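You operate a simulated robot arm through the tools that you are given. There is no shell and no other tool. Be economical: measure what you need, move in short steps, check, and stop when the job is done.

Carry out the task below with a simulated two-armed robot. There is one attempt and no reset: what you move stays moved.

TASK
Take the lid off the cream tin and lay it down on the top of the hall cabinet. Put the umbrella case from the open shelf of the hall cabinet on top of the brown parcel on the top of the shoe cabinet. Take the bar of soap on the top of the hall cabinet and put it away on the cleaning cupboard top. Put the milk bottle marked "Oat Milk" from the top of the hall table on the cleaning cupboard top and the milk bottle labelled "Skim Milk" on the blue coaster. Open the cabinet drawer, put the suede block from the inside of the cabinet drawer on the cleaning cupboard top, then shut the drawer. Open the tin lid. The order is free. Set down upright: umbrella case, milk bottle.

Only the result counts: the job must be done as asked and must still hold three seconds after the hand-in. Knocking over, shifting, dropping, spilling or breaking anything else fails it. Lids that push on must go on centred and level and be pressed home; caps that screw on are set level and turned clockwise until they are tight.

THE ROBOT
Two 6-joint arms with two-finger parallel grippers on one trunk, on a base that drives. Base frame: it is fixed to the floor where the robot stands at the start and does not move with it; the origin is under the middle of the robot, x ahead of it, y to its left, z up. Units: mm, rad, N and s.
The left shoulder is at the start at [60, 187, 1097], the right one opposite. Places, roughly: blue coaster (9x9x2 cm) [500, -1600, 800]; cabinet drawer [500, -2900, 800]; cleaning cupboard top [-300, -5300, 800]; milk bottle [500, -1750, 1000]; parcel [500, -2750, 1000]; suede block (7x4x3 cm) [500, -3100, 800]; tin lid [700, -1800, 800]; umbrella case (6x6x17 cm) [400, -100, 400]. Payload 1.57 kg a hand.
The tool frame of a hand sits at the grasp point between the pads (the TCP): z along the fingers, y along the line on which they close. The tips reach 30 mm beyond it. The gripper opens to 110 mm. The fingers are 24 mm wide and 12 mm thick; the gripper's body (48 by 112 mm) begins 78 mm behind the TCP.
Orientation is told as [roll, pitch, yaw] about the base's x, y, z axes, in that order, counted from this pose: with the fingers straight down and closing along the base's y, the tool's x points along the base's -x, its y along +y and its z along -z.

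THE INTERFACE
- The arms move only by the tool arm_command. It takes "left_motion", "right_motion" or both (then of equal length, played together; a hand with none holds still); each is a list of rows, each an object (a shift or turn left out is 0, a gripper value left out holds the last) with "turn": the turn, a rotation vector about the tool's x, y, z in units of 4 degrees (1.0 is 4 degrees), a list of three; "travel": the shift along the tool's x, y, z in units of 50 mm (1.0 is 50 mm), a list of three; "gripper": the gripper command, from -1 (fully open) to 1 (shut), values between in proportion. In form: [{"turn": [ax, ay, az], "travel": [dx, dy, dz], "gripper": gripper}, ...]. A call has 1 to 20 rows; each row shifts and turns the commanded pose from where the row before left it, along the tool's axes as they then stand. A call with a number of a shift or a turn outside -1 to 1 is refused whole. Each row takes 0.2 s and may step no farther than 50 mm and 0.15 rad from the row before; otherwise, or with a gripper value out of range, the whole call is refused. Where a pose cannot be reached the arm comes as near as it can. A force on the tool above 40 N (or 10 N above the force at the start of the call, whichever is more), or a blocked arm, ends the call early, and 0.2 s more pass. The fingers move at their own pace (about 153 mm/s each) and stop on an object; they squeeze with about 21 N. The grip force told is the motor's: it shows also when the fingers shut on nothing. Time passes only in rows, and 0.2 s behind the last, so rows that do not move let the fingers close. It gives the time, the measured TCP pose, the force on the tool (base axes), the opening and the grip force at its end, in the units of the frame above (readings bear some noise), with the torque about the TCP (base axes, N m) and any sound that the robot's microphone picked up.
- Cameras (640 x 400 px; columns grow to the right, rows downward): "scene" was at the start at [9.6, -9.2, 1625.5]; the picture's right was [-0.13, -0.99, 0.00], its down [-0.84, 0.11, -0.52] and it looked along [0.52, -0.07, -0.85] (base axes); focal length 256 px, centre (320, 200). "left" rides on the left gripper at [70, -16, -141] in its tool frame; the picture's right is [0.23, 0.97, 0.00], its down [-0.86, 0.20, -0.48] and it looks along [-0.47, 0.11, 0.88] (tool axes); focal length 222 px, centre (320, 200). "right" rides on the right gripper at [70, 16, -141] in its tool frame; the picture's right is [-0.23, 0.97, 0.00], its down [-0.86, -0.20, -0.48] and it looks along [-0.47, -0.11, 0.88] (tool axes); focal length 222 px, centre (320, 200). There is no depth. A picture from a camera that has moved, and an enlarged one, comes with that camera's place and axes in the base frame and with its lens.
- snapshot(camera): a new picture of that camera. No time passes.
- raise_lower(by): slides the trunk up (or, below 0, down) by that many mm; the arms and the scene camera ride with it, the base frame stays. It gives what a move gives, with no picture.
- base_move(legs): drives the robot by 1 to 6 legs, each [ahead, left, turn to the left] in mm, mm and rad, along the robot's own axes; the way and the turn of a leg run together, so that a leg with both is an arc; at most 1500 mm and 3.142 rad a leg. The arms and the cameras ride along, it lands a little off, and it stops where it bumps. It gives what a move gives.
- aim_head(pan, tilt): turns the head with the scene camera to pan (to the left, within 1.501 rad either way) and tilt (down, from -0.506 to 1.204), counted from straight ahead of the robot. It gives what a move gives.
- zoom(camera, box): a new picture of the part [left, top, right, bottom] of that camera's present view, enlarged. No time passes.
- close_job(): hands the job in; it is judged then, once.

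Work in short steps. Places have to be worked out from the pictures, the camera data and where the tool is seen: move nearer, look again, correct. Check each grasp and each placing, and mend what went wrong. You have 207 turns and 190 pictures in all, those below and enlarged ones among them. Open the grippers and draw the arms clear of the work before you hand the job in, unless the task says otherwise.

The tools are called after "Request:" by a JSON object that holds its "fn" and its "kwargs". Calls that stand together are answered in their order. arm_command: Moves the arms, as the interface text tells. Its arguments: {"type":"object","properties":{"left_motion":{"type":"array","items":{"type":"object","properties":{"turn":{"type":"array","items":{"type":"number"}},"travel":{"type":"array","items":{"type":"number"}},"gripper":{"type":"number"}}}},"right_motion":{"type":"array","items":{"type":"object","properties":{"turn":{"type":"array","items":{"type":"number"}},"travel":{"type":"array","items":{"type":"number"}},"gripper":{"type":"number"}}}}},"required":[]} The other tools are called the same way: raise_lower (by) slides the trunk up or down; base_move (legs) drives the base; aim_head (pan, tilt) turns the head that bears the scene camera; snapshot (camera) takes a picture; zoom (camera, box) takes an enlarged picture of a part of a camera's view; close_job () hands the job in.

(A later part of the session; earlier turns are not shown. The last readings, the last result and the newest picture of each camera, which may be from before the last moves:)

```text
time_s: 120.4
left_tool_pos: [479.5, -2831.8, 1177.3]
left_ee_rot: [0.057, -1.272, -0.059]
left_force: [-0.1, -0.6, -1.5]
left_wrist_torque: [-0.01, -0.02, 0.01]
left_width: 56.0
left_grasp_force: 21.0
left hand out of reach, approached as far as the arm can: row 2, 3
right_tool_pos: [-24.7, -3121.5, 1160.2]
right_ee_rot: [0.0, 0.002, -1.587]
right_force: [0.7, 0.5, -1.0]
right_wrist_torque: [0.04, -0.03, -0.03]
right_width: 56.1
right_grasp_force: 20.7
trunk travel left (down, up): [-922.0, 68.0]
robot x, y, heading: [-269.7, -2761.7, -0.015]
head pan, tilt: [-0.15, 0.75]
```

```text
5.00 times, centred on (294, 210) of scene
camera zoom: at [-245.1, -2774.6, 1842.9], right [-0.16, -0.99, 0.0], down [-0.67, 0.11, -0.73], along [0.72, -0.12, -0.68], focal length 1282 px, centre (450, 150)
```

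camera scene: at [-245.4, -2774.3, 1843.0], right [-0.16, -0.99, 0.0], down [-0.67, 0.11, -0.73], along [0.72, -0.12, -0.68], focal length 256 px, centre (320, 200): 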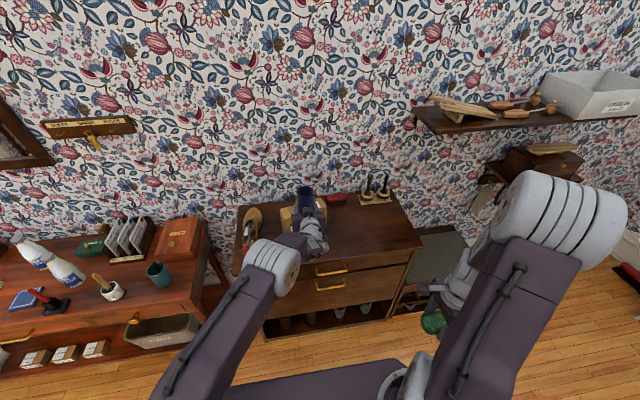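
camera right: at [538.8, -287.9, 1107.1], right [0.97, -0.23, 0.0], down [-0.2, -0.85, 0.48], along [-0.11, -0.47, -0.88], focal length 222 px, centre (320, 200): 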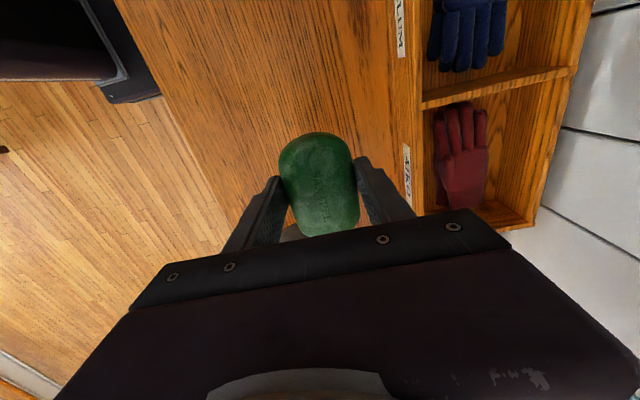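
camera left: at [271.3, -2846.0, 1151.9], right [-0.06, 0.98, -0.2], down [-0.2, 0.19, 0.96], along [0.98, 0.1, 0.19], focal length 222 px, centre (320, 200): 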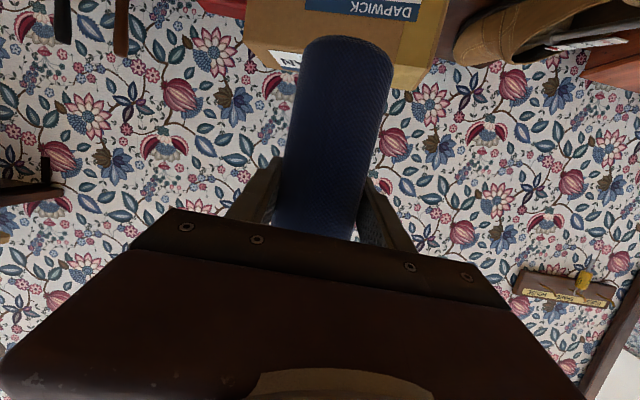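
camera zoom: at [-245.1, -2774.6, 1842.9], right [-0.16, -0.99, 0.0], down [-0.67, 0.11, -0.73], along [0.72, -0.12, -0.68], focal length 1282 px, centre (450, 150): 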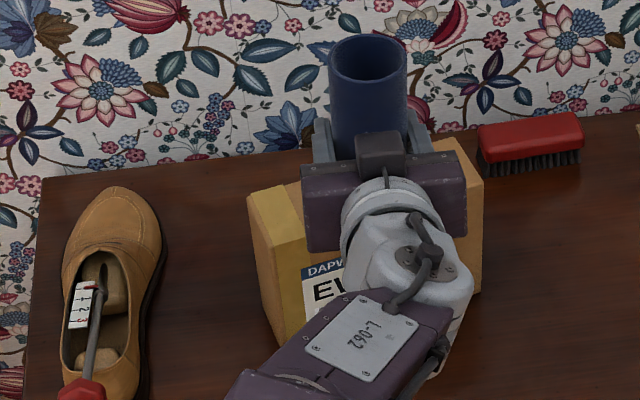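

Arm at its reach limit. Motion stereo gives parcel top z≈1050, centre ≈[550,-2829]. Retract the arm 60 mm and drive 110 mm ahead.

Request:
{"fn": "arm_command", "kwargs": {"left_motion": [{"travel": [0.177, 0, -0.574]}, {"travel": [0.177, 0, -0.574]}, {}]}}

Request:
{"fn": "base_move", "kwargs": {"legs": [[115, 2, 0]]}}

Request:
{"fn": "zoom", "kwargs": {"camera": "left", "box": [160, 0, 480, 200]}}

Request:
{"fn": "zoom", "kwargs": {"camera": "scene", "box": [230, 190, 390, 290]}}

```text
time_s: 121.2
left_tool_pos: [419.8, -2829.9, 1176.4]
left_ee_rot: [0.05, -1.272, -0.055]
left_force: [0.5, -0.4, -1.1]
left_wrist_torque: [0.0, -0.01, -0.01]
left_width: 55.8
left_grasp_force: 21.0
right_tool_pos: [-24.9, -3120.8, 1159.3]
right_ee_rot: [-0.001, 0.002, -1.589]
right_force: [-0.3, -0.9, -1.5]
right_wrist_torque: [-0.02, 0.05, 0.02]
right_width: 56.3
right_grasp_force: 20.7
trunk travel left (down, up): [-922.0, 68.0]
robot x, y, heading: [-267.9, -2761.2, -0.016]
head pan, tilt: [-0.15, 0.75]
```

```text
time_s: 122.4
left_tool_pos: [526.6, -2828.6, 1178.7]
left_ee_rot: [0.054, -1.275, -0.057]
left_force: [-0.3, -0.7, -2.3]
left_wrist_torque: [-0.01, -0.03, 0.02]
left_width: 55.6
left_grasp_force: 20.4
right_tool_pos: [84.9, -3120.3, 1161.2]
right_ee_rot: [0.004, 0.001, -1.585]
right_force: [-0.4, 0.4, -0.5]
right_wrist_torque: [0.01, -0.02, 0.0]
right_width: 56.6
right_grasp_force: 21.1
trunk travel left (down, up): [-922.0, 68.0]
robot x, y, heading: [-155.8, -2762.1, -0.018]
head pan, tilt: [-0.15, 0.75]
```

```text
2.00 times, centred on (320, 100) of left
camera zoom: at [371.1, -2843.4, 1152.5], right [-0.06, 0.98, -0.2], down [-0.21, 0.19, 0.96], along [0.98, 0.1, 0.19], focal length 444 px, centre (320, 400)
```

zoom: 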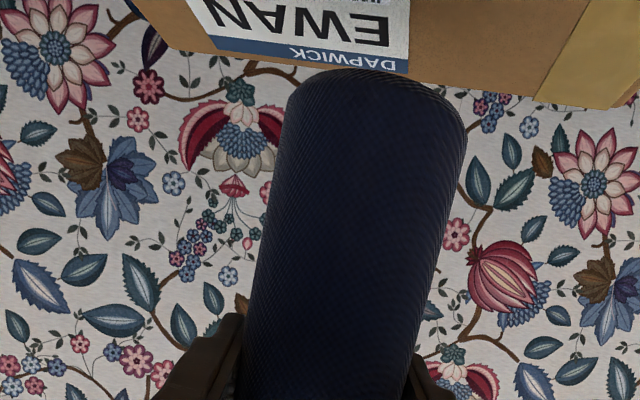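

```text
4.00 times, centred on (310, 240) of scene
camera zoom: at [-138.4, -2773.8, 1843.0], right [-0.16, -0.99, 0.0], down [-0.67, 0.11, -0.73], along [0.72, -0.12, -0.68], focal length 1025 px, centre (360, 40)
```

zoom: 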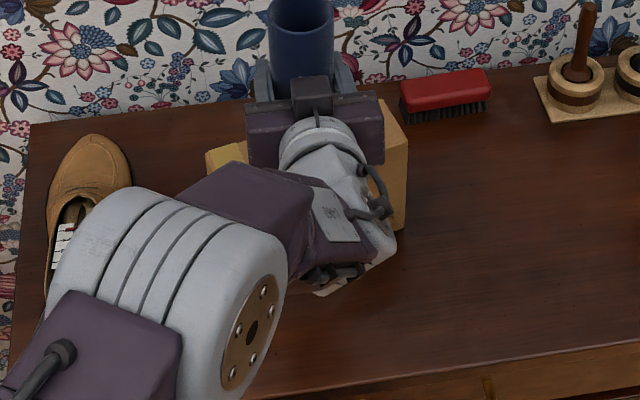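

Back edge consistent with centre [551,-2829]. Nudge forward 25 mm, lower trunk 30 mm and view.

Request:
{"fn": "arm_command", "kwargs": {"left_motion": [{"travel": [-0.147, 0, 0.469]}, {}]}}

Request:
{"fn": "raise_lower", "kwargs": {"by": -28}}

Request:
{"fn": "zoom", "kwargs": {"camera": "left", "box": [160, 0, 480, 200]}}

```text
time_s: 123.0
left_tool_pos: [552.8, -2828.0, 1178.0]
left_ee_rot: [0.055, -1.273, -0.056]
left_force: [-1.1, -0.7, -1.0]
left_wrist_torque: [0.0, -0.01, 0.0]
left_width: 55.9
left_grasp_force: 21.1
right_tool_pos: [86.3, -3121.9, 1160.7]
right_ee_rot: [0.001, 0.002, -1.586]
right_force: [-0.9, 1.2, -1.1]
right_wrist_torque: [0.0, -0.03, -0.02]
right_width: 56.4
right_grasp_force: 21.6
trunk travel left (down, up): [-922.0, 68.0]
robot x, y, heading: [-159.4, -2760.7, -0.013]
head pan, tilt: [-0.15, 0.75]
```

```text
time_s: 123.7
left_tool_pos: [555.6, -2828.5, 1149.7]
left_ee_rot: [0.054, -1.272, -0.057]
left_force: [0.0, 0.1, -1.4]
left_wrist_torque: [0.01, 0.01, 0.01]
left_width: 55.7
left_grasp_force: 20.7
right_tool_pos: [87.7, -3120.3, 1131.8]
right_ee_rot: [0.002, 0.002, -1.588]
right_force: [0.1, 0.8, -0.1]
right_wrist_torque: [0.01, -0.05, 0.02]
right_width: 56.3
right_grasp_force: 20.9
trunk travel left (down, up): [-894.0, 96.0]
robot x, y, heading: [-157.7, -2761.5, -0.017]
head pan, tilt: [-0.15, 0.75]
```

```text
2.00 times, centred on (320, 100) of left
camera zoom: at [398.3, -2843.8, 1124.1], right [-0.06, 0.98, -0.2], down [-0.2, 0.19, 0.96], along [0.98, 0.1, 0.19], focal length 444 px, centre (320, 400)
```

zoom: 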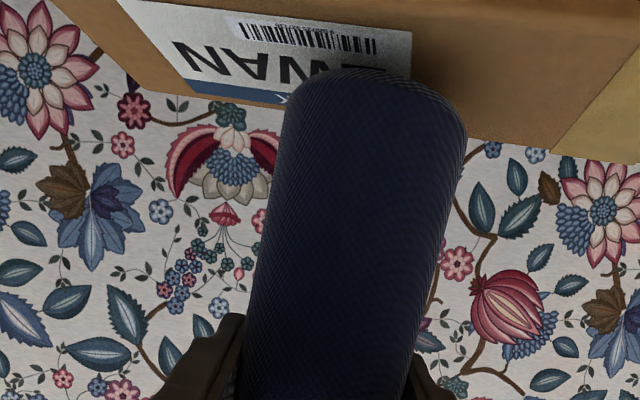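

Back edge measured at x≈583, front ≈518: centre 551. Shift the case back 4 mm and lower in small steps to contact.

Request:
{"fn": "arm_command", "kwargs": {"left_motion": [{"travel": [0.025, 0, -0.08]}, {}]}}

Request:
{"fn": "raise_lower", "kwargs": {"by": -8}}

```text
time_s: 124.3
left_tool_pos: [551.4, -2829.5, 1150.4]
left_ee_rot: [0.054, -1.271, -0.059]
left_force: [-1.1, 0.2, -1.5]
left_wrist_torque: [0.02, 0.0, -0.01]
left_width: 55.9
left_grasp_force: 20.7
right_tool_pos: [87.5, -3121.0, 1133.1]
right_ee_rot: [0.0, 0.002, -1.585]
right_force: [-1.1, -0.3, -0.8]
right_wrist_torque: [0.02, -0.02, -0.02]
right_width: 56.2
right_grasp_force: 20.9
trunk travel left (down, up): [-894.0, 96.0]
robot x, y, heading: [-156.3, -2759.7, -0.014]
head pan, tilt: [-0.15, 0.75]
```

```text
time_s: 124.9
left_tool_pos: [552.4, -2830.4, 1141.9]
left_ee_rot: [0.054, -1.272, -0.057]
left_force: [0.3, 1.1, -0.4]
left_wrist_torque: [0.01, 0.03, -0.01]
left_width: 56.0
left_grasp_force: 21.6
right_tool_pos: [88.5, -3121.4, 1123.9]
right_ee_rot: [0.0, 0.002, -1.584]
right_force: [0.6, -0.6, -0.4]
right_wrist_torque: [-0.03, 0.0, 0.0]
right_width: 56.5
right_grasp_force: 20.8
trunk travel left (down, up): [-886.0, 104.0]
robot x, y, heading: [-156.2, -2756.0, -0.013]
head pan, tilt: [-0.15, 0.75]
```

No contact yet. Lower with the arm, ~1.5 mm per row.

Request:
{"fn": "arm_command", "kwargs": {"left_motion": [{"travel": [0.029, 0, 0.009]}, {"travel": [0.029, 0, 0.009]}, {"travel": [0.029, 0, 0.009]}, {}]}}

Request:
{"fn": "zoom", "kwargs": {"camera": "left", "box": [160, 0, 480, 200]}}

```text
time_s: 125.9
left_tool_pos: [551.0, -2830.6, 1138.0]
left_ee_rot: [0.05, -1.272, -0.055]
left_force: [2.2, -1.3, 7.7]
left_wrist_torque: [-0.25, -0.1, 0.04]
left_width: 55.7
left_grasp_force: 20.9
right_tool_pos: [85.6, -3120.8, 1123.3]
right_ee_rot: [0.0, 0.0, -1.586]
right_force: [0.0, -0.7, -0.3]
right_wrist_torque: [0.01, -0.01, 0.01]
right_width: 56.5
right_grasp_force: 21.7
trunk travel left (down, up): [-886.0, 104.0]
robot x, y, heading: [-156.6, -2758.3, -0.01]
head pan, tilt: [-0.15, 0.75]
```

```text
2.00 times, centred on (320, 100) of left
camera zoom: at [394.2, -2844.8, 1112.8], right [-0.06, 0.98, -0.2], down [-0.21, 0.19, 0.96], along [0.98, 0.1, 0.19], focal length 444 px, centre (320, 400)
```

zoom: 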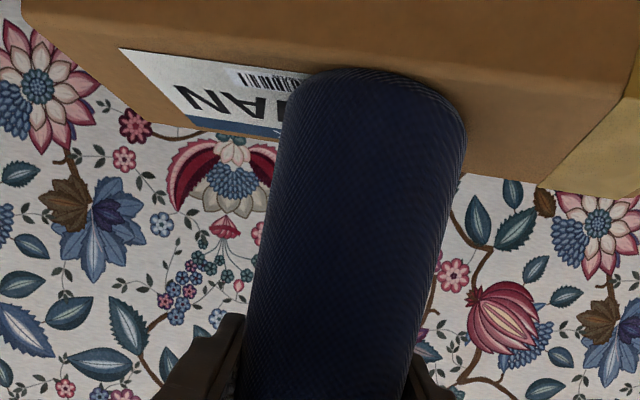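

Contact (7.7 N), and the case base sits centred on the parcel's depth. Open gently and withdraw.

Request:
{"fn": "arm_command", "kwargs": {"left_motion": [{"gripper": 0.2, "travel": [-0.01, 0, 0]}, {"gripper": -0.3}, {"gripper": -1}, {"gripper": -1}, {"travel": [0.0, 0, -0.3]}, {"travel": [0.0, 0, -0.8]}, {"travel": [0.0, 0, -0.9]}, {"travel": [0.0, 0, -0.9]}, {}]}}

Request:
{"fn": "snapshot", "kwargs": {"camera": "left"}}

Request:
{"fn": "snapshot", "kwargs": {"camera": "scene"}}

```text
time_s: 127.9
left_tool_pos: [412.9, -2828.3, 1179.6]
left_ee_rot: [0.052, -1.271, -0.055]
left_force: [0.1, 0.4, 0.0]
left_wrist_torque: [0.0, 0.01, 0.02]
left_width: 110.2
left_grasp_force: 0.0
right_tool_pos: [87.5, -3120.6, 1124.0]
right_ee_rot: [0.002, 0.001, -1.583]
right_force: [0.4, 0.0, -0.5]
right_wrist_torque: [0.03, 0.02, 0.0]
right_width: 56.4
right_grasp_force: 20.9
trunk travel left (down, up): [-886.0, 104.0]
robot x, y, heading: [-158.0, -2758.0, -0.015]
head pan, tilt: [-0.15, 0.75]
```

```text
126 pictures are left
camera left: at [256.8, -2843.1, 1153.9], right [-0.06, 0.98, -0.2], down [-0.2, 0.19, 0.96], along [0.98, 0.1, 0.19], focal length 222 px, centre (320, 200)
```

left: 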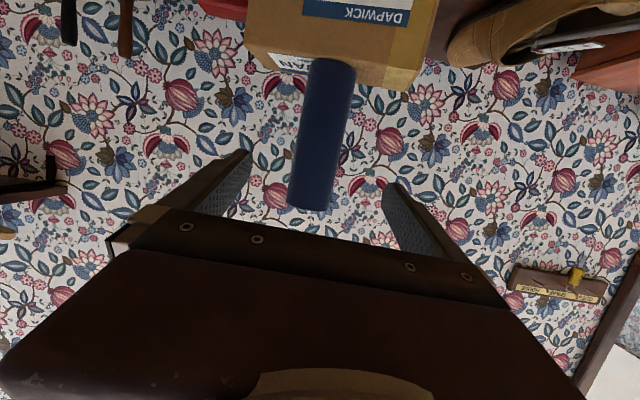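

```text
125 pictures are left
camera scene: at [-132.6, -2773.8, 1806.9], right [-0.16, -0.99, 0.0], down [-0.67, 0.11, -0.73], along [0.72, -0.12, -0.68], focal length 256 px, centre (320, 200)
```

scene: 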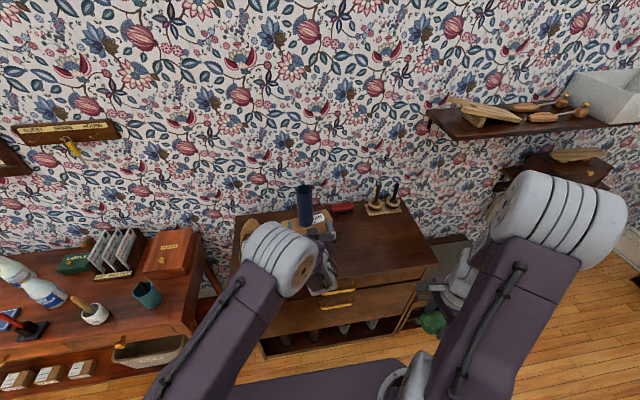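

The umbrella case stands on the parcel. Now the drawer: back off, lower the trunk so that the hand is at handle height (~850), and roll the left hand 90° to grip the horizontal bar.

Request:
{"fn": "base_move", "kwargs": {"legs": [[-350, -80, 0.015]]}}

Request:
{"fn": "raise_lower", "kwargs": {"by": -328}}

Request:
{"fn": "arm_command", "kwargs": {"left_motion": [{"turn": [0, 0, 1]}, {"turn": [0, 0, 1]}, {"turn": [0, 0, 1]}, {"turn": [0, 0, 1]}, {"turn": [0, 0, 1]}, {"turn": [0, 0, 1]}, {"turn": [0, 0, 1]}, {"turn": [0, 0, 1]}, {"turn": [0, 0, 1]}, {"turn": [0, 0, 1]}, {"turn": [0, 0, 1]}, {"turn": [0, 0, 1]}, {"turn": [0, 0, 1]}, {"turn": [0, 0, 1]}, {"turn": [0, 0, 1]}, {"turn": [0, 0, 1]}, {"turn": [0, 0, 1]}, {"turn": [0, 0, 1]}, {"turn": [0, 0, 1]}, {"turn": [0, 0, 1]}]}}

Request:
{"fn": "snapshot", "kwargs": {"camera": "left"}}

Request:
{"fn": "snapshot", "kwargs": {"camera": "scene"}}

```text
time_s: 130.2
left_tool_pos: [64.0, -2893.6, 1176.9]
left_ee_rot: [0.052, -1.27, -0.033]
left_force: [-0.6, -0.2, -0.2]
left_wrist_torque: [0.0, 0.0, -0.01]
left_width: 110.2
left_grasp_force: 0.0
right_tool_pos: [-257.0, -3193.7, 1123.3]
right_ee_rot: [-0.001, 0.0, -1.566]
right_force: [0.7, 0.7, -1.0]
right_wrist_torque: [-0.01, 0.01, -0.02]
right_width: 56.4
right_grasp_force: 20.9
trunk travel left (down, up): [-886.0, 104.0]
robot x, y, heading: [-511.6, -2839.5, 0.007]
head pan, tilt: [-0.15, 0.75]
```

```text
time_s: 133.4
left_tool_pos: [61.8, -2894.8, 850.8]
left_ee_rot: [0.053, -1.272, -0.035]
left_force: [0.5, -0.2, 0.7]
left_wrist_torque: [0.0, -0.02, 0.01]
left_width: 109.6
left_grasp_force: 0.1
right_tool_pos: [-257.8, -3193.0, 796.8]
right_ee_rot: [0.0, 0.002, -1.568]
right_force: [0.5, 0.6, -1.3]
right_wrist_torque: [0.01, 0.01, -0.02]
right_width: 56.5
right_grasp_force: 20.8
trunk travel left (down, up): [-558.0, 432.0]
robot x, y, heading: [-509.0, -2841.2, 0.008]
head pan, tilt: [-0.15, 0.75]
```

```text
time_s: 137.6
left_tool_pos: [60.6, -2893.6, 851.5]
left_ee_rot: [1.268, -0.15, -1.506]
left_force: [-0.2, -1.2, 0.1]
left_wrist_torque: [-0.03, -0.02, 0.0]
left_width: 110.1
left_grasp_force: 0.1
right_tool_pos: [-258.5, -3194.0, 796.4]
right_ee_rot: [-0.001, 0.003, -1.565]
right_force: [-0.1, 0.2, -0.8]
right_wrist_torque: [-0.02, -0.03, 0.01]
right_width: 56.4
right_grasp_force: 21.0
trunk travel left (down, up): [-558.0, 432.0]
robot x, y, heading: [-511.0, -2836.6, 0.005]
head pan, tilt: [-0.15, 0.75]
```

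```text
124 pictures are left
camera left: at [-83.6, -2830.8, 866.5], right [0.27, 0.38, 0.89], down [-0.34, -0.82, 0.46], along [0.9, -0.43, -0.09], focal length 222 px, centre (320, 200)
```

left: 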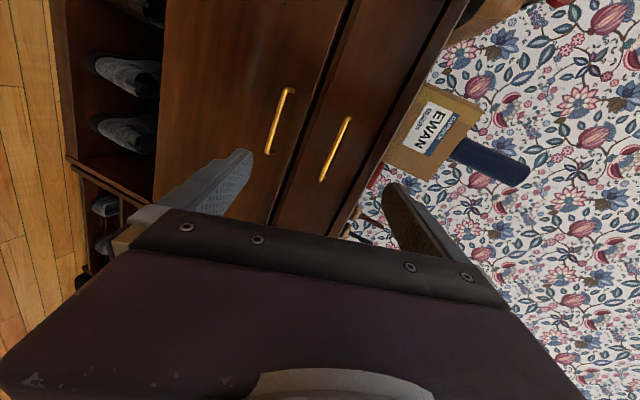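

```text
123 pictures are left
camera scene: at [-485.6, -2851.2, 1478.9], right [-0.14, -0.99, 0.0], down [-0.68, 0.1, -0.73], along [0.72, -0.1, -0.68], focal length 256 px, centre (320, 200)
```

scene: 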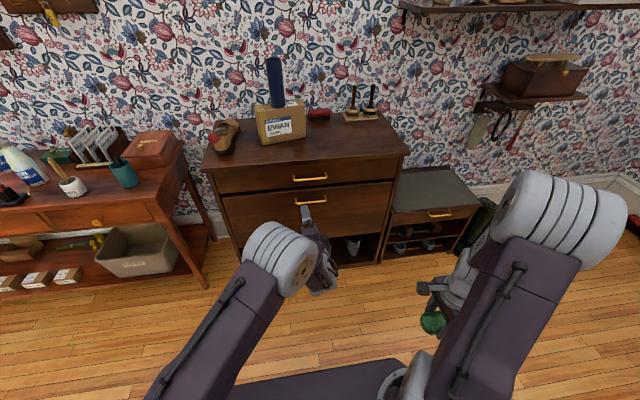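

Handle of the top drawer triangulates to [371,-2929,804]. Finish the roll, drive to a pre-grasp ~80 mm short and re-check.

Request:
{"fn": "arm_command", "kwargs": {"left_motion": [{"turn": [0, 0, 1]}, {"turn": [0, 0, 1]}, {"turn": [0, 0, 0.5]}]}}

Request:
{"fn": "raise_lower", "kwargs": {"by": -18}}

Request:
{"fn": "base_move", "kwargs": {"legs": [[205, -36, 0]]}}

Request:
{"fn": "snapshot", "kwargs": {"camera": "left"}}

Request:
{"fn": "snapshot", "kwargs": {"camera": "scene"}}

```text
time_s: 138.4
left_tool_pos: [60.7, -2895.4, 850.3]
left_ee_rot: [1.271, 0.014, -1.553]
left_force: [-0.5, 0.2, 0.1]
left_wrist_torque: [-0.03, 0.0, 0.02]
left_width: 109.8
left_grasp_force: 0.1
right_tool_pos: [-257.8, -3194.3, 796.0]
right_ee_rot: [0.0, 0.002, -1.566]
right_force: [0.2, -0.1, -1.6]
right_wrist_torque: [0.04, 0.03, -0.04]
right_width: 56.5
right_grasp_force: 20.9
trunk travel left (down, up): [-558.0, 432.0]
robot x, y, heading: [-509.3, -2839.0, 0.011]
head pan, tilt: [-0.15, 0.75]
```

```text
time_s: 139.1
left_tool_pos: [61.9, -2894.7, 832.6]
left_ee_rot: [1.273, 0.016, -1.556]
left_force: [0.7, 0.1, 0.0]
left_wrist_torque: [-0.01, 0.0, -0.01]
left_width: 109.9
left_grasp_force: 0.0
right_tool_pos: [-257.8, -3193.0, 778.6]
right_ee_rot: [0.0, 0.002, -1.564]
right_force: [1.3, -0.3, -1.4]
right_wrist_torque: [0.05, 0.01, 0.0]
right_width: 56.5
right_grasp_force: 21.1
trunk travel left (down, up): [-540.0, 450.0]
robot x, y, heading: [-508.5, -2838.4, 0.01]
head pan, tilt: [-0.15, 0.75]
```

```text
time_s: 140.7
left_tool_pos: [272.9, -2927.2, 831.7]
left_ee_rot: [1.271, 0.016, -1.553]
left_force: [-0.4, 0.3, -0.9]
left_wrist_torque: [-0.03, -0.01, -0.04]
left_width: 109.7
left_grasp_force: 0.1
right_tool_pos: [-45.7, -3227.9, 777.0]
right_ee_rot: [-0.002, 0.002, -1.563]
right_force: [0.8, 0.2, -0.8]
right_wrist_torque: [0.03, 0.0, -0.02]
right_width: 56.2
right_grasp_force: 21.1
trunk travel left (down, up): [-540.0, 450.0]
robot x, y, heading: [-302.6, -2875.0, 0.013]
head pan, tilt: [-0.15, 0.75]
```

```text
122 pictures are left
camera left: at [130.8, -2860.3, 859.5], right [0.28, 0.22, 0.93], down [-0.38, -0.87, 0.32], along [0.88, -0.45, -0.16], focal length 222 px, centre (320, 200)
```

left: 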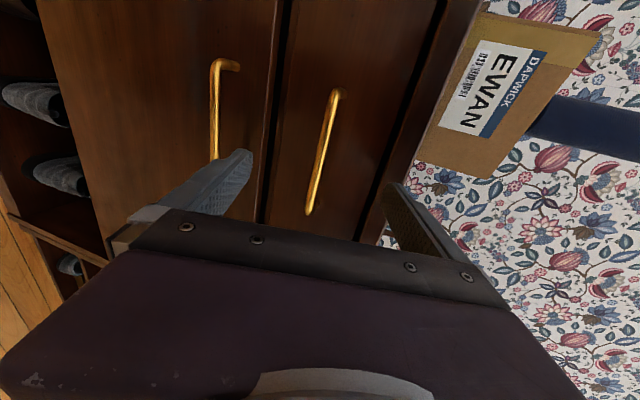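

```text
121 pictures are left
camera scene: at [-273.8, -2885.6, 1460.9], right [-0.14, -0.99, 0.0], down [-0.68, 0.1, -0.73], along [0.72, -0.1, -0.68], focal length 256 px, centre (320, 200)
```

scene: 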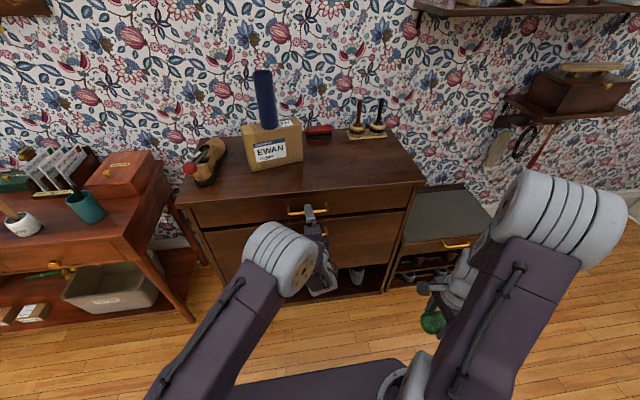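

Handle confirmed at z≈804. Part-close the fingers to 40 mm and advance 83 mm along the tool.

Request:
{"fn": "arm_command", "kwargs": {"left_motion": [{"gripper": 0.27}, {"gripper": 0.27}, {"travel": [0, 0, 0.6]}, {"travel": [0, 0, 0.6]}, {"travel": [0, 0, 0.4]}, {}]}}

Request:
{"fn": "snapshot", "kwargs": {"camera": "left"}}

```text
time_s: 142.1
left_tool_pos: [350.8, -2923.9, 808.0]
left_ee_rot: [1.272, 0.015, -1.554]
left_force: [0.5, -0.8, 1.2]
left_wrist_torque: [-0.04, 0.02, 0.0]
left_width: 40.2
left_grasp_force: 0.0
right_tool_pos: [-46.0, -3226.8, 778.1]
right_ee_rot: [0.0, 0.001, -1.561]
right_force: [0.1, 0.8, -0.9]
right_wrist_torque: [0.02, 0.01, -0.01]
right_width: 56.4
right_grasp_force: 21.0
trunk travel left (down, up): [-540.0, 450.0]
robot x, y, heading: [-299.7, -2874.1, 0.016]
head pan, tilt: [-0.15, 0.75]
```

```text
120 pictures are left
camera left: at [208.8, -2857.2, 835.2], right [0.28, 0.22, 0.93], down [-0.38, -0.87, 0.32], along [0.88, -0.45, -0.16], focal length 222 px, centre (320, 200)
```

left: 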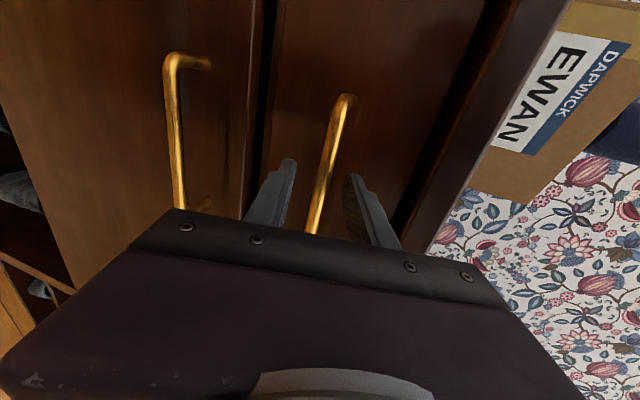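

Bar is between the fingertips. Close on it.

Request:
{"fn": "arm_command", "kwargs": {"left_motion": [{"gripper": 1}, {"gripper": 1}, {"gripper": 1}]}}

Request:
{"fn": "base_move", "kwargs": {"legs": [[-60, 0, 0]]}}

Request:
{"fn": "snapshot", "kwargs": {"camera": "left"}}

```text
time_s: 142.9
left_tool_pos: [349.9, -2924.1, 809.8]
left_ee_rot: [1.275, 0.014, -1.551]
left_force: [2.6, -0.3, 8.0]
left_wrist_torque: [-0.47, -0.1, 0.34]
left_width: 10.8
left_grasp_force: 28.9
right_tool_pos: [-46.1, -3227.4, 778.5]
right_ee_rot: [0.0, 0.001, -1.562]
right_force: [-0.6, 0.2, -1.7]
right_wrist_torque: [0.02, 0.01, 0.01]
right_width: 56.5
right_grasp_force: 21.1
trunk travel left (down, up): [-540.0, 450.0]
robot x, y, heading: [-297.3, -2870.0, 0.01]
head pan, tilt: [-0.15, 0.75]
```

```text
time_s: 143.9
left_tool_pos: [289.0, -2923.7, 810.1]
left_ee_rot: [1.274, 0.015, -1.553]
left_force: [0.1, 4.3, 8.7]
left_wrist_torque: [-0.53, -0.16, 0.25]
left_width: 10.8
left_grasp_force: 28.4
right_tool_pos: [-107.7, -3227.5, 779.4]
right_ee_rot: [0.001, 0.001, -1.562]
right_force: [0.4, -0.1, -0.9]
right_wrist_torque: [0.01, -0.02, 0.03]
right_width: 56.2
right_grasp_force: 20.5
trunk travel left (down, up): [-540.0, 450.0]
robot x, y, heading: [-357.9, -2873.9, 0.009]
head pan, tilt: [-0.15, 0.75]
```

```text
119 pictures are left
camera left: at [147.1, -2857.3, 836.3], right [0.28, 0.22, 0.93], down [-0.38, -0.87, 0.32], along [0.88, -0.45, -0.16], focal length 222 px, centre (320, 200)
```

left: 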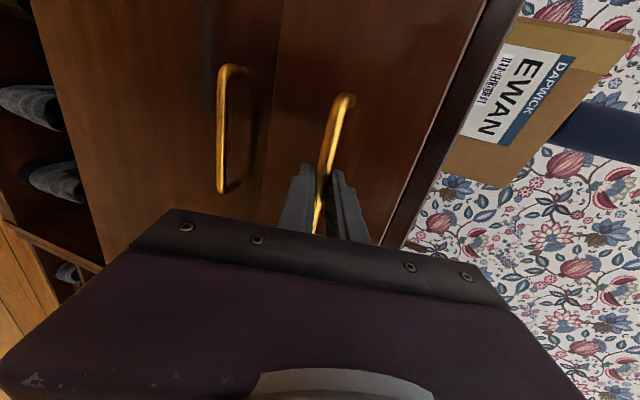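

The drawer is sliding out with the hand. Pull another 150 mm and look inside.

Request:
{"fn": "base_move", "kwargs": {"legs": [[-140, 0, 0]]}}

Request:
{"fn": "snapshot", "kwargs": {"camera": "scene"}}

```text
time_s: 145.2
left_tool_pos: [147.8, -2924.2, 810.2]
left_ee_rot: [1.274, 0.014, -1.55]
left_force: [1.0, 2.6, 7.5]
left_wrist_torque: [-0.56, -0.22, -0.14]
left_width: 10.7
left_grasp_force: 28.7
right_tool_pos: [-248.8, -3228.9, 777.8]
right_ee_rot: [0.002, 0.0, -1.56]
right_force: [0.0, -0.2, -1.0]
right_wrist_torque: [0.04, -0.01, 0.0]
right_width: 56.5
right_grasp_force: 21.1
trunk travel left (down, up): [-540.0, 450.0]
robot x, y, heading: [-500.5, -2877.6, 0.011]
head pan, tilt: [-0.15, 0.75]
```

```text
118 pictures are left
camera scene: at [-479.3, -2886.9, 1461.1], right [-0.14, -0.99, 0.0], down [-0.67, 0.09, -0.73], along [0.73, -0.1, -0.68], focal length 256 px, centre (320, 200)
```

scene: 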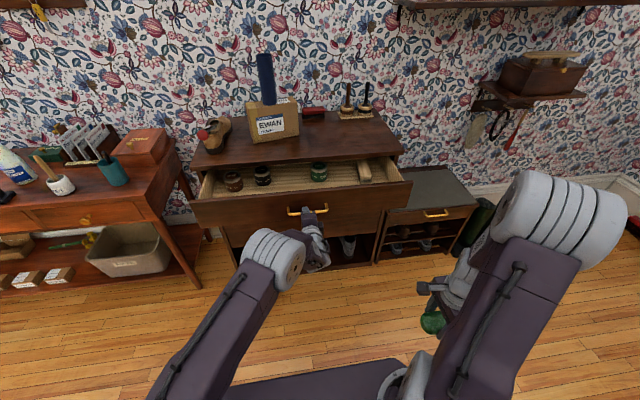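

Drawer is open ~200 mm; a beige block is at the right. Zoom in.

Request:
{"fn": "zoom", "kwargs": {"camera": "scene", "box": [290, 130, 418, 210]}}

```text
5.00 times, centred on (354, 170) of scene
camera zoom: at [-479.3, -2886.9, 1461.1], right [-0.14, -0.99, 0.0], down [-0.67, 0.09, -0.73], along [0.73, -0.1, -0.68], focal length 1282 px, centre (150, 350)
```

zoom: 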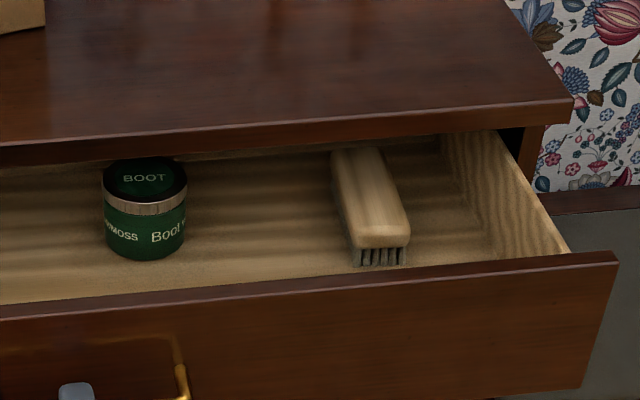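

That is a brush. Look at the rest of the drawer.

Request:
{"fn": "zoom", "kwargs": {"camera": "scene", "box": [186, 130, 346, 230]}}

```text
4.00 times, centred on (266, 180) of scene
camera zoom: at [-479.3, -2886.9, 1461.1], right [-0.14, -0.99, 0.0], down [-0.67, 0.09, -0.73], along [0.73, -0.1, -0.68], focal length 1025 px, centre (536, 280)
```

zoom: 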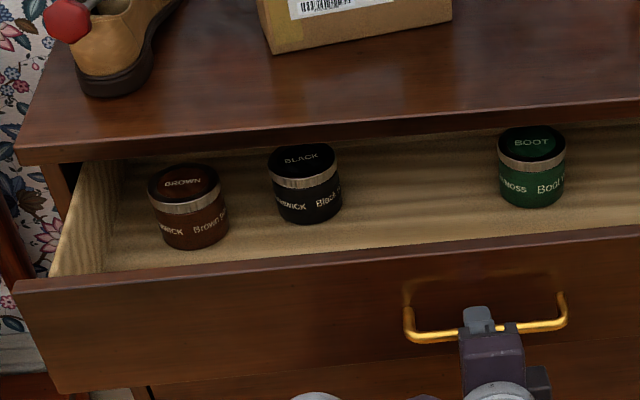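

No suede block seen yet; it may be further back. Pull 80 mm more.

Request:
{"fn": "base_move", "kwargs": {"legs": [[-80, 0, 0]]}}

Request:
{"fn": "zoom", "kwargs": {"camera": "scene", "box": [180, 130, 436, 290]}}

```text
time_s: 146.3
left_tool_pos: [67.3, -2923.6, 810.7]
left_ee_rot: [1.276, 0.013, -1.547]
left_force: [0.7, 3.1, 12.3]
left_wrist_torque: [-0.04, -0.2, 0.84]
left_width: 10.4
left_grasp_force: 28.6
right_tool_pos: [-327.5, -3229.8, 778.5]
right_ee_rot: [0.001, 0.001, -1.558]
right_force: [1.3, 0.8, -1.2]
right_wrist_torque: [-0.01, 0.01, 0.01]
right_width: 56.3
right_grasp_force: 21.0
trunk travel left (down, up): [-540.0, 450.0]
robot x, y, heading: [-581.1, -2873.8, 0.014]
head pan, tilt: [-0.15, 0.75]
```

```text
2.50 times, centred on (308, 210) of scene
camera zoom: at [-558.5, -2887.5, 1461.1], right [-0.14, -0.99, 0.0], down [-0.67, 0.09, -0.73], along [0.73, -0.1, -0.68], focal length 641 px, centre (350, 175)
```

zoom: 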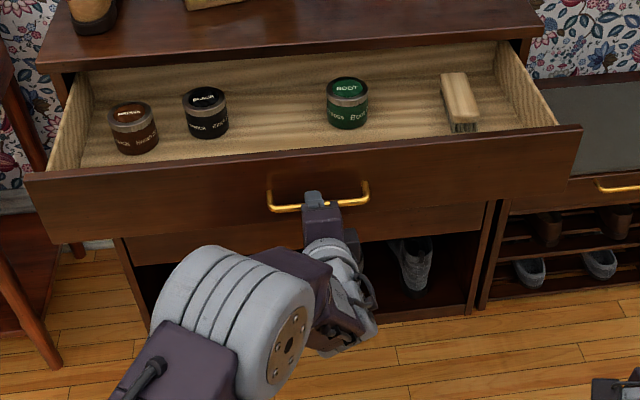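

Block may hide behind the drawer front. Release the handle, back away, raise the trunk for a steeper view.

Request:
{"fn": "arm_command", "kwargs": {"left_motion": [{"gripper": 0.3}, {"gripper": 0}, {"travel": [0, 0, -0.6]}, {"travel": [0, 0, -0.6]}, {}]}}

Request:
{"fn": "raise_lower", "kwargs": {"by": 400}}

Request:
{"fn": "aim_head", "kwargs": {"pan": -0.1, "tilt": 0.95}}

Request:
{"fn": "zoom", "kwargs": {"camera": "scene", "box": [180, 50, 436, 210]}}

```text
time_s: 147.5
left_tool_pos: [11.6, -2926.8, 828.8]
left_ee_rot: [1.275, 0.016, -1.549]
left_force: [0.2, 0.0, -0.3]
left_wrist_torque: [0.03, -0.01, -0.02]
left_width: 55.1
left_grasp_force: 0.1
right_tool_pos: [-325.1, -3229.5, 777.0]
right_ee_rot: [0.0, 0.001, -1.56]
right_force: [0.4, 0.5, -1.7]
right_wrist_torque: [0.02, -0.02, 0.02]
right_width: 56.3
right_grasp_force: 20.7
trunk travel left (down, up): [-540.0, 450.0]
robot x, y, heading: [-579.4, -2874.6, 0.013]
head pan, tilt: [-0.15, 0.75]
```

```text
time_s: 151.3
left_tool_pos: [10.0, -2926.6, 1228.2]
left_ee_rot: [1.274, 0.015, -1.55]
left_force: [-0.6, 0.2, 0.0]
left_wrist_torque: [0.01, -0.01, 0.02]
left_width: 54.7
left_grasp_force: 0.0
right_tool_pos: [-326.2, -3229.4, 1178.9]
right_ee_rot: [0.0, 0.003, -1.561]
right_force: [1.0, 0.0, -1.9]
right_wrist_torque: [0.02, 0.0, 0.0]
right_width: 56.5
right_grasp_force: 20.6
trunk travel left (down, up): [-940.0, 50.0]
robot x, y, heading: [-580.0, -2875.8, 0.012]
head pan, tilt: [-0.15, 0.75]
```

```text
time_s: 152.1
left_tool_pos: [9.9, -2926.4, 1228.9]
left_ee_rot: [1.274, 0.014, -1.547]
left_force: [-0.1, -0.1, -0.5]
left_wrist_torque: [0.03, 0.01, 0.0]
left_width: 55.2
left_grasp_force: 0.1
right_tool_pos: [-327.0, -3230.3, 1177.5]
right_ee_rot: [-0.001, 0.003, -1.56]
right_force: [-0.9, 0.0, -0.9]
right_wrist_torque: [0.02, 0.01, -0.01]
right_width: 56.6
right_grasp_force: 20.9
trunk travel left (down, up): [-940.0, 50.0]
robot x, y, heading: [-578.1, -2873.3, 0.012]
head pan, tilt: [-0.099, 0.949]
```

```text
2.50 times, centred on (308, 130) of scene
camera zoom: at [-565.8, -2883.5, 1845.5], right [-0.09, -1.0, 0.0], down [-0.81, 0.07, -0.58], along [0.58, -0.05, -0.81], focal length 641 px, centre (350, 375)
```

zoom: 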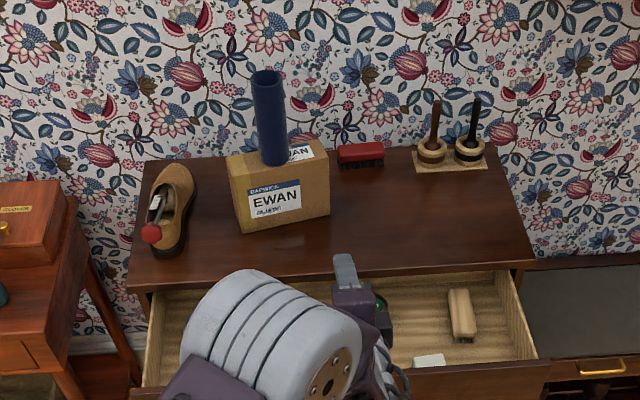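

There it is: a pale block just behind the drawer front, right of centre (~[205,-3117]). Turn the left hand to point down (closing along x) at a retracted position.

Request:
{"fn": "arm_command", "kwargs": {"left_motion": [{"travel": [0, 0, -0.9], "gripper": -1}, {"travel": [0, 0, -0.9]}, {"turn": [1, 0, 0]}, {"turn": [1, 0, 0]}, {"turn": [1, 0, 0]}, {"turn": [1, 0, 0]}, {"turn": [1, 0, 0]}, {"turn": [1, 0, 0]}, {"turn": [1, 0, 0]}, {"turn": [1, 0, 0]}, {"turn": [1, 0, 0]}, {"turn": [1, 0, 0]}, {"turn": [1, 0, 0]}, {"turn": [1, 0, 0]}, {"turn": [1, 0, 0]}, {"turn": [1, 0, 0]}, {"turn": [1, 0, 0]}, {"turn": [1, 0, 0]}, {"turn": [1, 0, 0]}, {"turn": [0.5, 0, 0]}]}}

Request:
{"fn": "base_move", "kwargs": {"legs": [[0, -270, -0.012]]}}

Request:
{"fn": "snapshot", "kwargs": {"camera": "scene"}}

```text
time_s: 156.3
left_tool_pos: [-75.2, -2928.7, 1254.9]
left_ee_rot: [0.05, 0.014, -1.547]
left_force: [0.3, 0.3, 0.3]
left_wrist_torque: [-0.04, 0.02, 0.05]
left_width: 109.7
left_grasp_force: 0.0
right_tool_pos: [-326.8, -3230.5, 1177.3]
right_ee_rot: [0.0, 0.004, -1.56]
right_force: [0.4, -1.2, -1.3]
right_wrist_torque: [0.02, 0.0, 0.04]
right_width: 56.7
right_grasp_force: 20.8
trunk travel left (down, up): [-940.0, 50.0]
robot x, y, heading: [-579.9, -2876.8, 0.011]
head pan, tilt: [-0.099, 0.949]
```

```text
time_s: 158.2
left_tool_pos: [-75.0, -3205.4, 1254.9]
left_ee_rot: [0.054, 0.013, -1.563]
left_force: [0.7, 0.9, -0.1]
left_wrist_torque: [-0.02, 0.0, 0.01]
left_width: 109.9
left_grasp_force: 0.0
right_tool_pos: [-331.4, -3501.6, 1178.5]
right_ee_rot: [0.0, -0.002, -1.575]
right_force: [0.1, 0.3, -0.8]
right_wrist_torque: [0.0, 0.01, 0.0]
right_width: 56.2
right_grasp_force: 20.9
trunk travel left (down, up): [-940.0, 50.0]
robot x, y, heading: [-580.5, -3145.9, 0.001]
head pan, tilt: [-0.099, 0.949]
```

```text
113 pictures are left
camera scene: at [-564.5, -3149.8, 1845.4], right [-0.1, -0.99, 0.0], down [-0.81, 0.08, -0.58], along [0.58, -0.06, -0.81], focal length 256 px, centre (320, 200)
```

scene: 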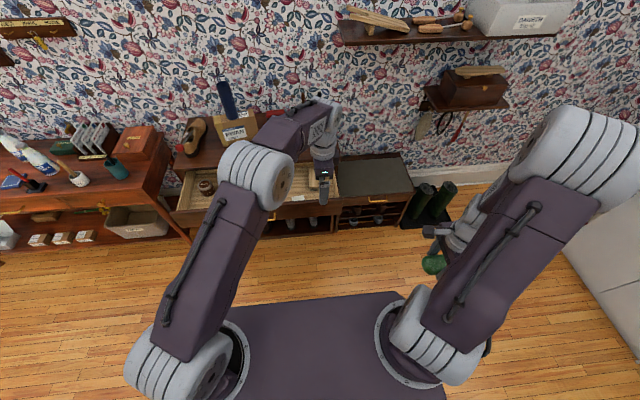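

Block triangulates to [213,-3118,~789]. Drive so the left hand is above it, lower, and look with the left camera.

Request:
{"fn": "base_move", "kwargs": {"legs": [[288, 87, 0]]}}

Request:
{"fn": "raise_lower", "kwargs": {"by": -240}}

Request:
{"fn": "snapshot", "kwargs": {"camera": "left"}}

```text
time_s: 160.3
left_tool_pos: [219.6, -3127.4, 1255.4]
left_ee_rot: [0.057, 0.014, -1.569]
left_force: [0.2, -0.4, 0.0]
left_wrist_torque: [0.0, -0.02, 0.03]
left_width: 110.0
left_grasp_force: 0.0
right_tool_pos: [-37.6, -3421.3, 1178.0]
right_ee_rot: [0.001, 0.002, -1.58]
right_force: [-0.2, 0.1, -0.2]
right_wrist_torque: [0.02, -0.01, 0.01]
right_width: 56.5
right_grasp_force: 21.5
trunk travel left (down, up): [-940.0, 50.0]
robot x, y, heading: [-282.1, -3060.6, -0.009]
head pan, tilt: [-0.099, 0.949]
```

```text
time_s: 162.8
left_tool_pos: [221.1, -3126.2, 1014.3]
left_ee_rot: [0.053, 0.014, -1.569]
left_force: [-0.8, 0.2, 0.9]
left_wrist_torque: [-0.02, -0.01, -0.02]
left_width: 109.9
left_grasp_force: 0.0
right_tool_pos: [-35.7, -3420.8, 938.4]
right_ee_rot: [-0.001, 0.001, -1.58]
right_force: [-0.1, -0.2, -1.1]
right_wrist_torque: [0.01, -0.01, 0.02]
right_width: 56.4
right_grasp_force: 21.1
trunk travel left (down, up): [-700.0, 290.0]
robot x, y, heading: [-282.7, -3063.3, -0.006]
head pan, tilt: [-0.099, 0.949]
```

```text
112 pictures are left
camera left: at [197.1, -3058.0, 1155.8], right [0.97, 0.23, 0.05], down [0.18, -0.86, 0.48], along [0.16, -0.45, -0.88], focal length 222 px, centre (320, 200)
```

left: 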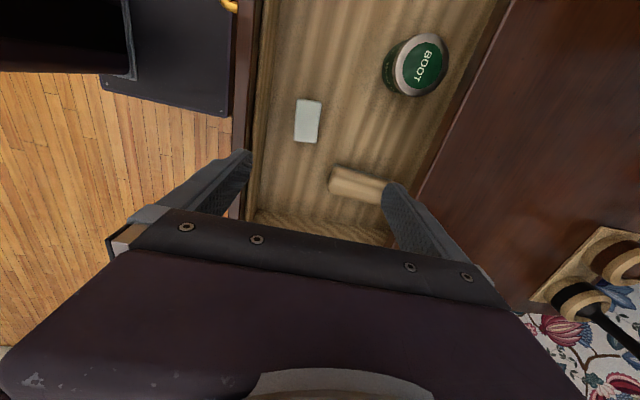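

Block at [211,-3112], 41 mm across x. Level the tool, shift, narrow the opening to ~76 mm and descend partway.

Request:
{"fn": "arm_command", "kwargs": {"left_motion": [{"turn": [0.8, 0, 0], "travel": [0.28, -0.2, 0], "gripper": -0.38}, {"travel": [0, 0, 0.9]}, {"travel": [0, 0, 0.9]}, {"travel": [0, 0, 0.9]}, {}]}}

Request:
{"fn": "snapshot", "kwargs": {"camera": "left"}}

```text
time_s: 164.0
left_tool_pos: [210.0, -3108.6, 876.0]
left_ee_rot: [-0.003, 0.014, -1.569]
left_force: [0.2, 0.0, 0.0]
left_wrist_torque: [-0.01, 0.01, 0.02]
left_width: 75.9
left_grasp_force: 0.0
right_tool_pos: [-35.2, -3421.7, 938.1]
right_ee_rot: [0.0, 0.003, -1.58]
right_force: [0.1, -0.2, 0.1]
right_wrist_torque: [-0.01, 0.0, 0.01]
right_width: 56.7
right_grasp_force: 20.9
trunk travel left (down, up): [-700.0, 290.0]
robot x, y, heading: [-280.9, -3060.5, -0.007]
head pan, tilt: [-0.099, 0.949]
```

```text
111 pictures are left
camera left: at [194.0, -3040.0, 1019.3], right [0.97, 0.23, 0.0], down [0.2, -0.86, 0.47], along [0.11, -0.45, -0.88], focal length 222 px, centre (320, 200)
```

left: 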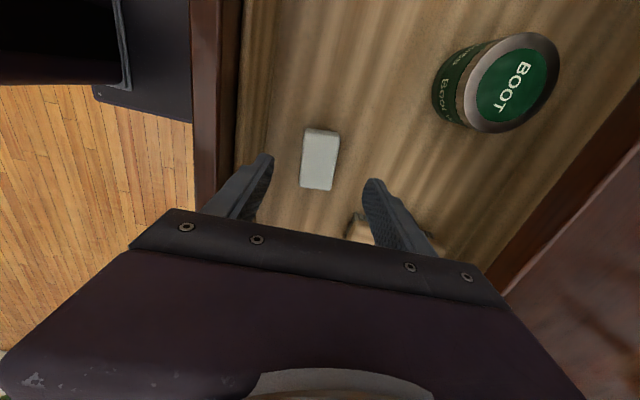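

Block top ≈774. Descend so the tips reach ~z 754, and close.

Request:
{"fn": "arm_command", "kwargs": {"left_motion": [{"travel": [-0.1, 0.04, 0.7]}, {"travel": [0, 0, 0.7]}, {"travel": [0, 0, 0.4]}, {}, {"gripper": 1}, {"gripper": 1}, {"gripper": 1}]}}

Request:
{"fn": "snapshot", "kwargs": {"camera": "left"}}

```text
time_s: 165.6
left_tool_pos: [212.9, -3117.3, 788.9]
left_ee_rot: [-0.003, 0.015, -1.57]
left_force: [-0.3, -0.3, -0.3]
left_wrist_torque: [0.0, 0.03, -0.03]
left_width: 39.5
left_grasp_force: 20.7
right_tool_pos: [-35.4, -3420.5, 938.0]
right_ee_rot: [0.0, 0.003, -1.582]
right_force: [-0.2, 0.5, -1.3]
right_wrist_torque: [0.04, 0.0, 0.02]
right_width: 56.4
right_grasp_force: 21.7
trunk travel left (down, up): [-700.0, 290.0]
robot x, y, heading: [-283.8, -3062.3, -0.005]
head pan, tilt: [-0.099, 0.949]
```

```text
110 pictures are left
camera left: at [195.9, -3048.2, 930.5], right [0.97, 0.23, 0.0], down [0.2, -0.86, 0.47], along [0.11, -0.45, -0.88], focal length 222 px, centre (320, 200)
```

left: 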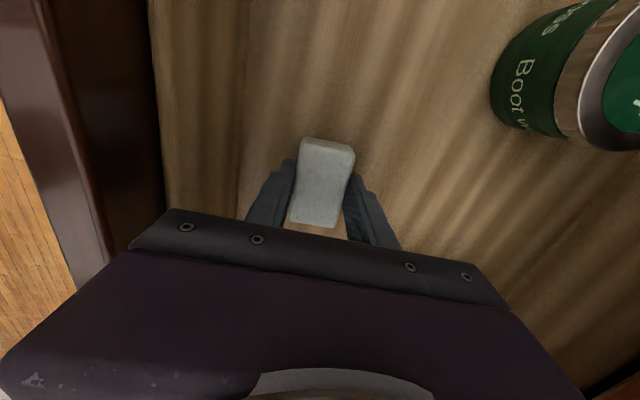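

Block gripped (39.5 mm). Lift it out and check.

Request:
{"fn": "arm_command", "kwargs": {"left_motion": [{"travel": [0, 0, -0.4]}, {"travel": [0, 0, -0.9]}, {"travel": [0, 0, -0.9]}, {"travel": [0, 0, -0.9]}, {"travel": [0, 0, -0.6]}, {}]}}

Request:
{"fn": "snapshot", "kwargs": {"camera": "left"}}

```text
time_s: 167.0
left_tool_pos: [215.0, -3116.6, 973.9]
left_ee_rot: [-0.003, 0.015, -1.57]
left_force: [0.4, -0.9, 0.7]
left_wrist_torque: [0.04, 0.01, 0.02]
left_width: 39.2
left_grasp_force: 21.6
right_tool_pos: [-35.4, -3419.9, 937.6]
right_ee_rot: [-0.001, 0.002, -1.581]
right_force: [0.5, 0.9, -1.3]
right_wrist_torque: [-0.02, 0.02, -0.01]
right_width: 56.4
right_grasp_force: 20.5
trunk travel left (down, up): [-700.0, 290.0]
robot x, y, heading: [-277.6, -3058.4, -0.008]
head pan, tilt: [-0.099, 0.949]
```

```text
109 pictures are left
camera left: at [198.0, -3048.1, 1116.2], right [0.97, 0.23, 0.0], down [0.2, -0.86, 0.47], along [0.11, -0.45, -0.88], focal length 222 px, centre (320, 200)
```

left: 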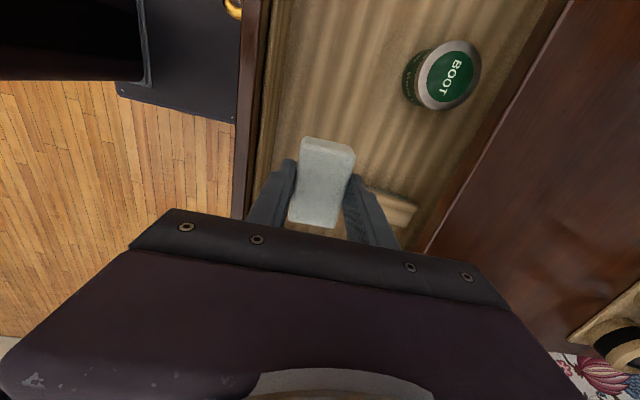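

Block is in hand. To shut the drawer I'll push its front with the side of the gripper body beside the handle: back off, lower, then drive forward.

Request:
{"fn": "base_move", "kwargs": {"legs": [[-260, 75, 0.006]]}}

Request:
{"fn": "raise_lower", "kwargs": {"by": -255}}

Request:
{"fn": "aim_head", "kwargs": {"pan": 0.1, "tilt": 0.9}}

Request:
{"fn": "snapshot", "kwargs": {"camera": "scene"}}

Request:
{"fn": "snapshot", "kwargs": {"camera": "left"}}

```text
time_s: 168.8
left_tool_pos: [-36.1, -3034.3, 972.5]
left_ee_rot: [-0.004, 0.013, -1.559]
left_force: [0.6, 0.5, 0.1]
left_wrist_torque: [0.0, 0.0, -0.02]
left_width: 39.0
left_grasp_force: 21.1
right_tool_pos: [-284.6, -3342.2, 937.7]
right_ee_rot: [-0.001, 0.002, -1.571]
right_force: [0.2, 0.2, -1.4]
right_wrist_torque: [0.0, -0.04, 0.03]
right_width: 56.2
right_grasp_force: 21.0
trunk travel left (down, up): [-700.0, 290.0]
robot x, y, heading: [-538.4, -2984.8, 0.0]
head pan, tilt: [-0.099, 0.949]
```

```text
time_s: 171.5
left_tool_pos: [-36.9, -3035.2, 718.2]
left_ee_rot: [-0.004, 0.012, -1.56]
left_force: [-0.1, -0.1, -0.4]
left_wrist_torque: [0.01, 0.03, -0.03]
left_width: 39.2
left_grasp_force: 20.9
right_tool_pos: [-286.2, -3342.3, 682.6]
right_ee_rot: [0.0, 0.003, -1.571]
right_force: [0.0, -0.6, -0.2]
right_wrist_torque: [-0.01, 0.02, -0.01]
right_width: 56.5
right_grasp_force: 20.4
trunk travel left (down, up): [-445.0, 545.0]
robot x, y, heading: [-535.3, -2986.3, 0.003]
head pan, tilt: [-0.099, 0.949]
```

```text
time_s: 172.2
left_tool_pos: [-37.8, -3035.0, 718.7]
left_ee_rot: [-0.003, 0.014, -1.558]
left_force: [0.9, 0.0, -0.5]
left_wrist_torque: [-0.04, -0.03, 0.02]
left_width: 39.2
left_grasp_force: 21.0
right_tool_pos: [-284.8, -3341.6, 683.2]
right_ee_rot: [0.001, 0.003, -1.571]
right_force: [-0.6, 0.3, -0.9]
right_wrist_torque: [0.01, 0.02, -0.01]
right_width: 56.2
right_grasp_force: 21.0
trunk travel left (down, up): [-445.0, 545.0]
robot x, y, heading: [-537.4, -2983.9, 0.004]
head pan, tilt: [0.099, 0.901]
```

```text
108 pictures are left
camera scene: at [-517.6, -2978.1, 1354.0], right [0.1, -0.99, 0.0], down [-0.78, -0.08, -0.62], along [0.62, 0.06, -0.78], focal length 256 px, centre (320, 200)
```

scene: 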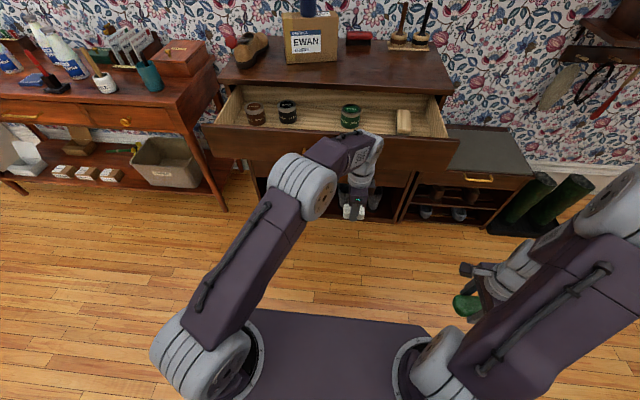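

```text
107 pictures are left
camera left: at [-55.5, -2966.9, 860.8], right [0.97, 0.24, 0.0], down [0.21, -0.86, 0.47], along [0.11, -0.45, -0.88], focal length 222 px, centre (320, 200)
```

left: 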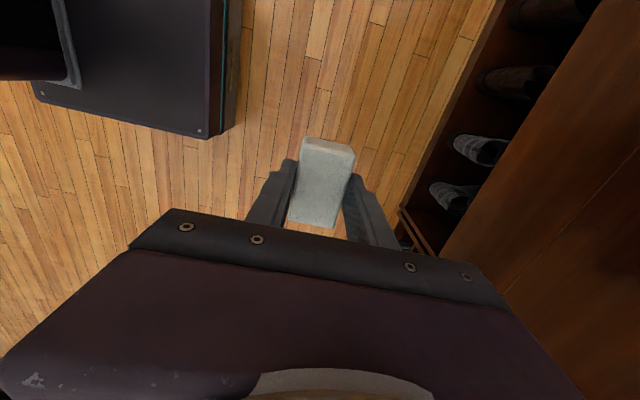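

Drive forward pushing the drawer front, first 250 mm.

Request:
{"fn": "base_move", "kwargs": {"legs": [[250, -5, 0]]}}

Request:
{"fn": "snapshot", "kwargs": {"camera": "scene"}}

```text
time_s: 174.0
left_tool_pos: [213.1, -3037.8, 718.1]
left_ee_rot: [-0.003, 0.014, -1.554]
left_force: [0.3, -0.2, -1.1]
left_wrist_torque: [-0.02, 0.04, 0.0]
left_width: 39.2
left_grasp_force: 20.5
right_tool_pos: [-32.1, -3345.0, 683.4]
right_ee_rot: [-0.002, 0.001, -1.569]
right_force: [-0.7, -0.4, -1.0]
right_wrist_torque: [0.0, 0.01, 0.02]
right_width: 56.4
right_grasp_force: 20.9
trunk travel left (down, up): [-445.0, 545.0]
robot x, y, heading: [-283.8, -2989.0, 0.002]
head pan, tilt: [0.099, 0.901]
```

```text
106 pictures are left
camera scene: at [-266.0, -2982.4, 1354.0], right [0.1, -0.99, 0.0], down [-0.78, -0.08, -0.62], along [0.62, 0.06, -0.78], focal length 256 px, centre (320, 200)
```

scene: 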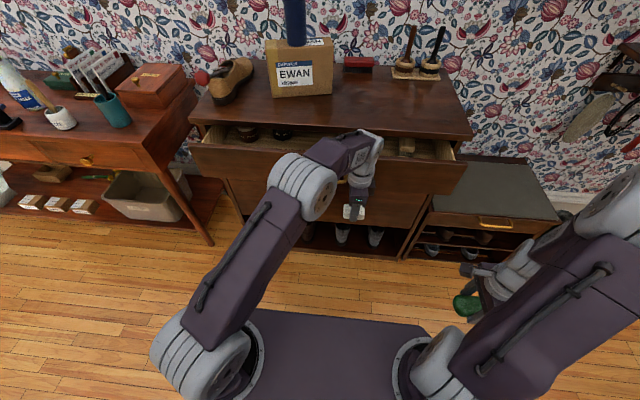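

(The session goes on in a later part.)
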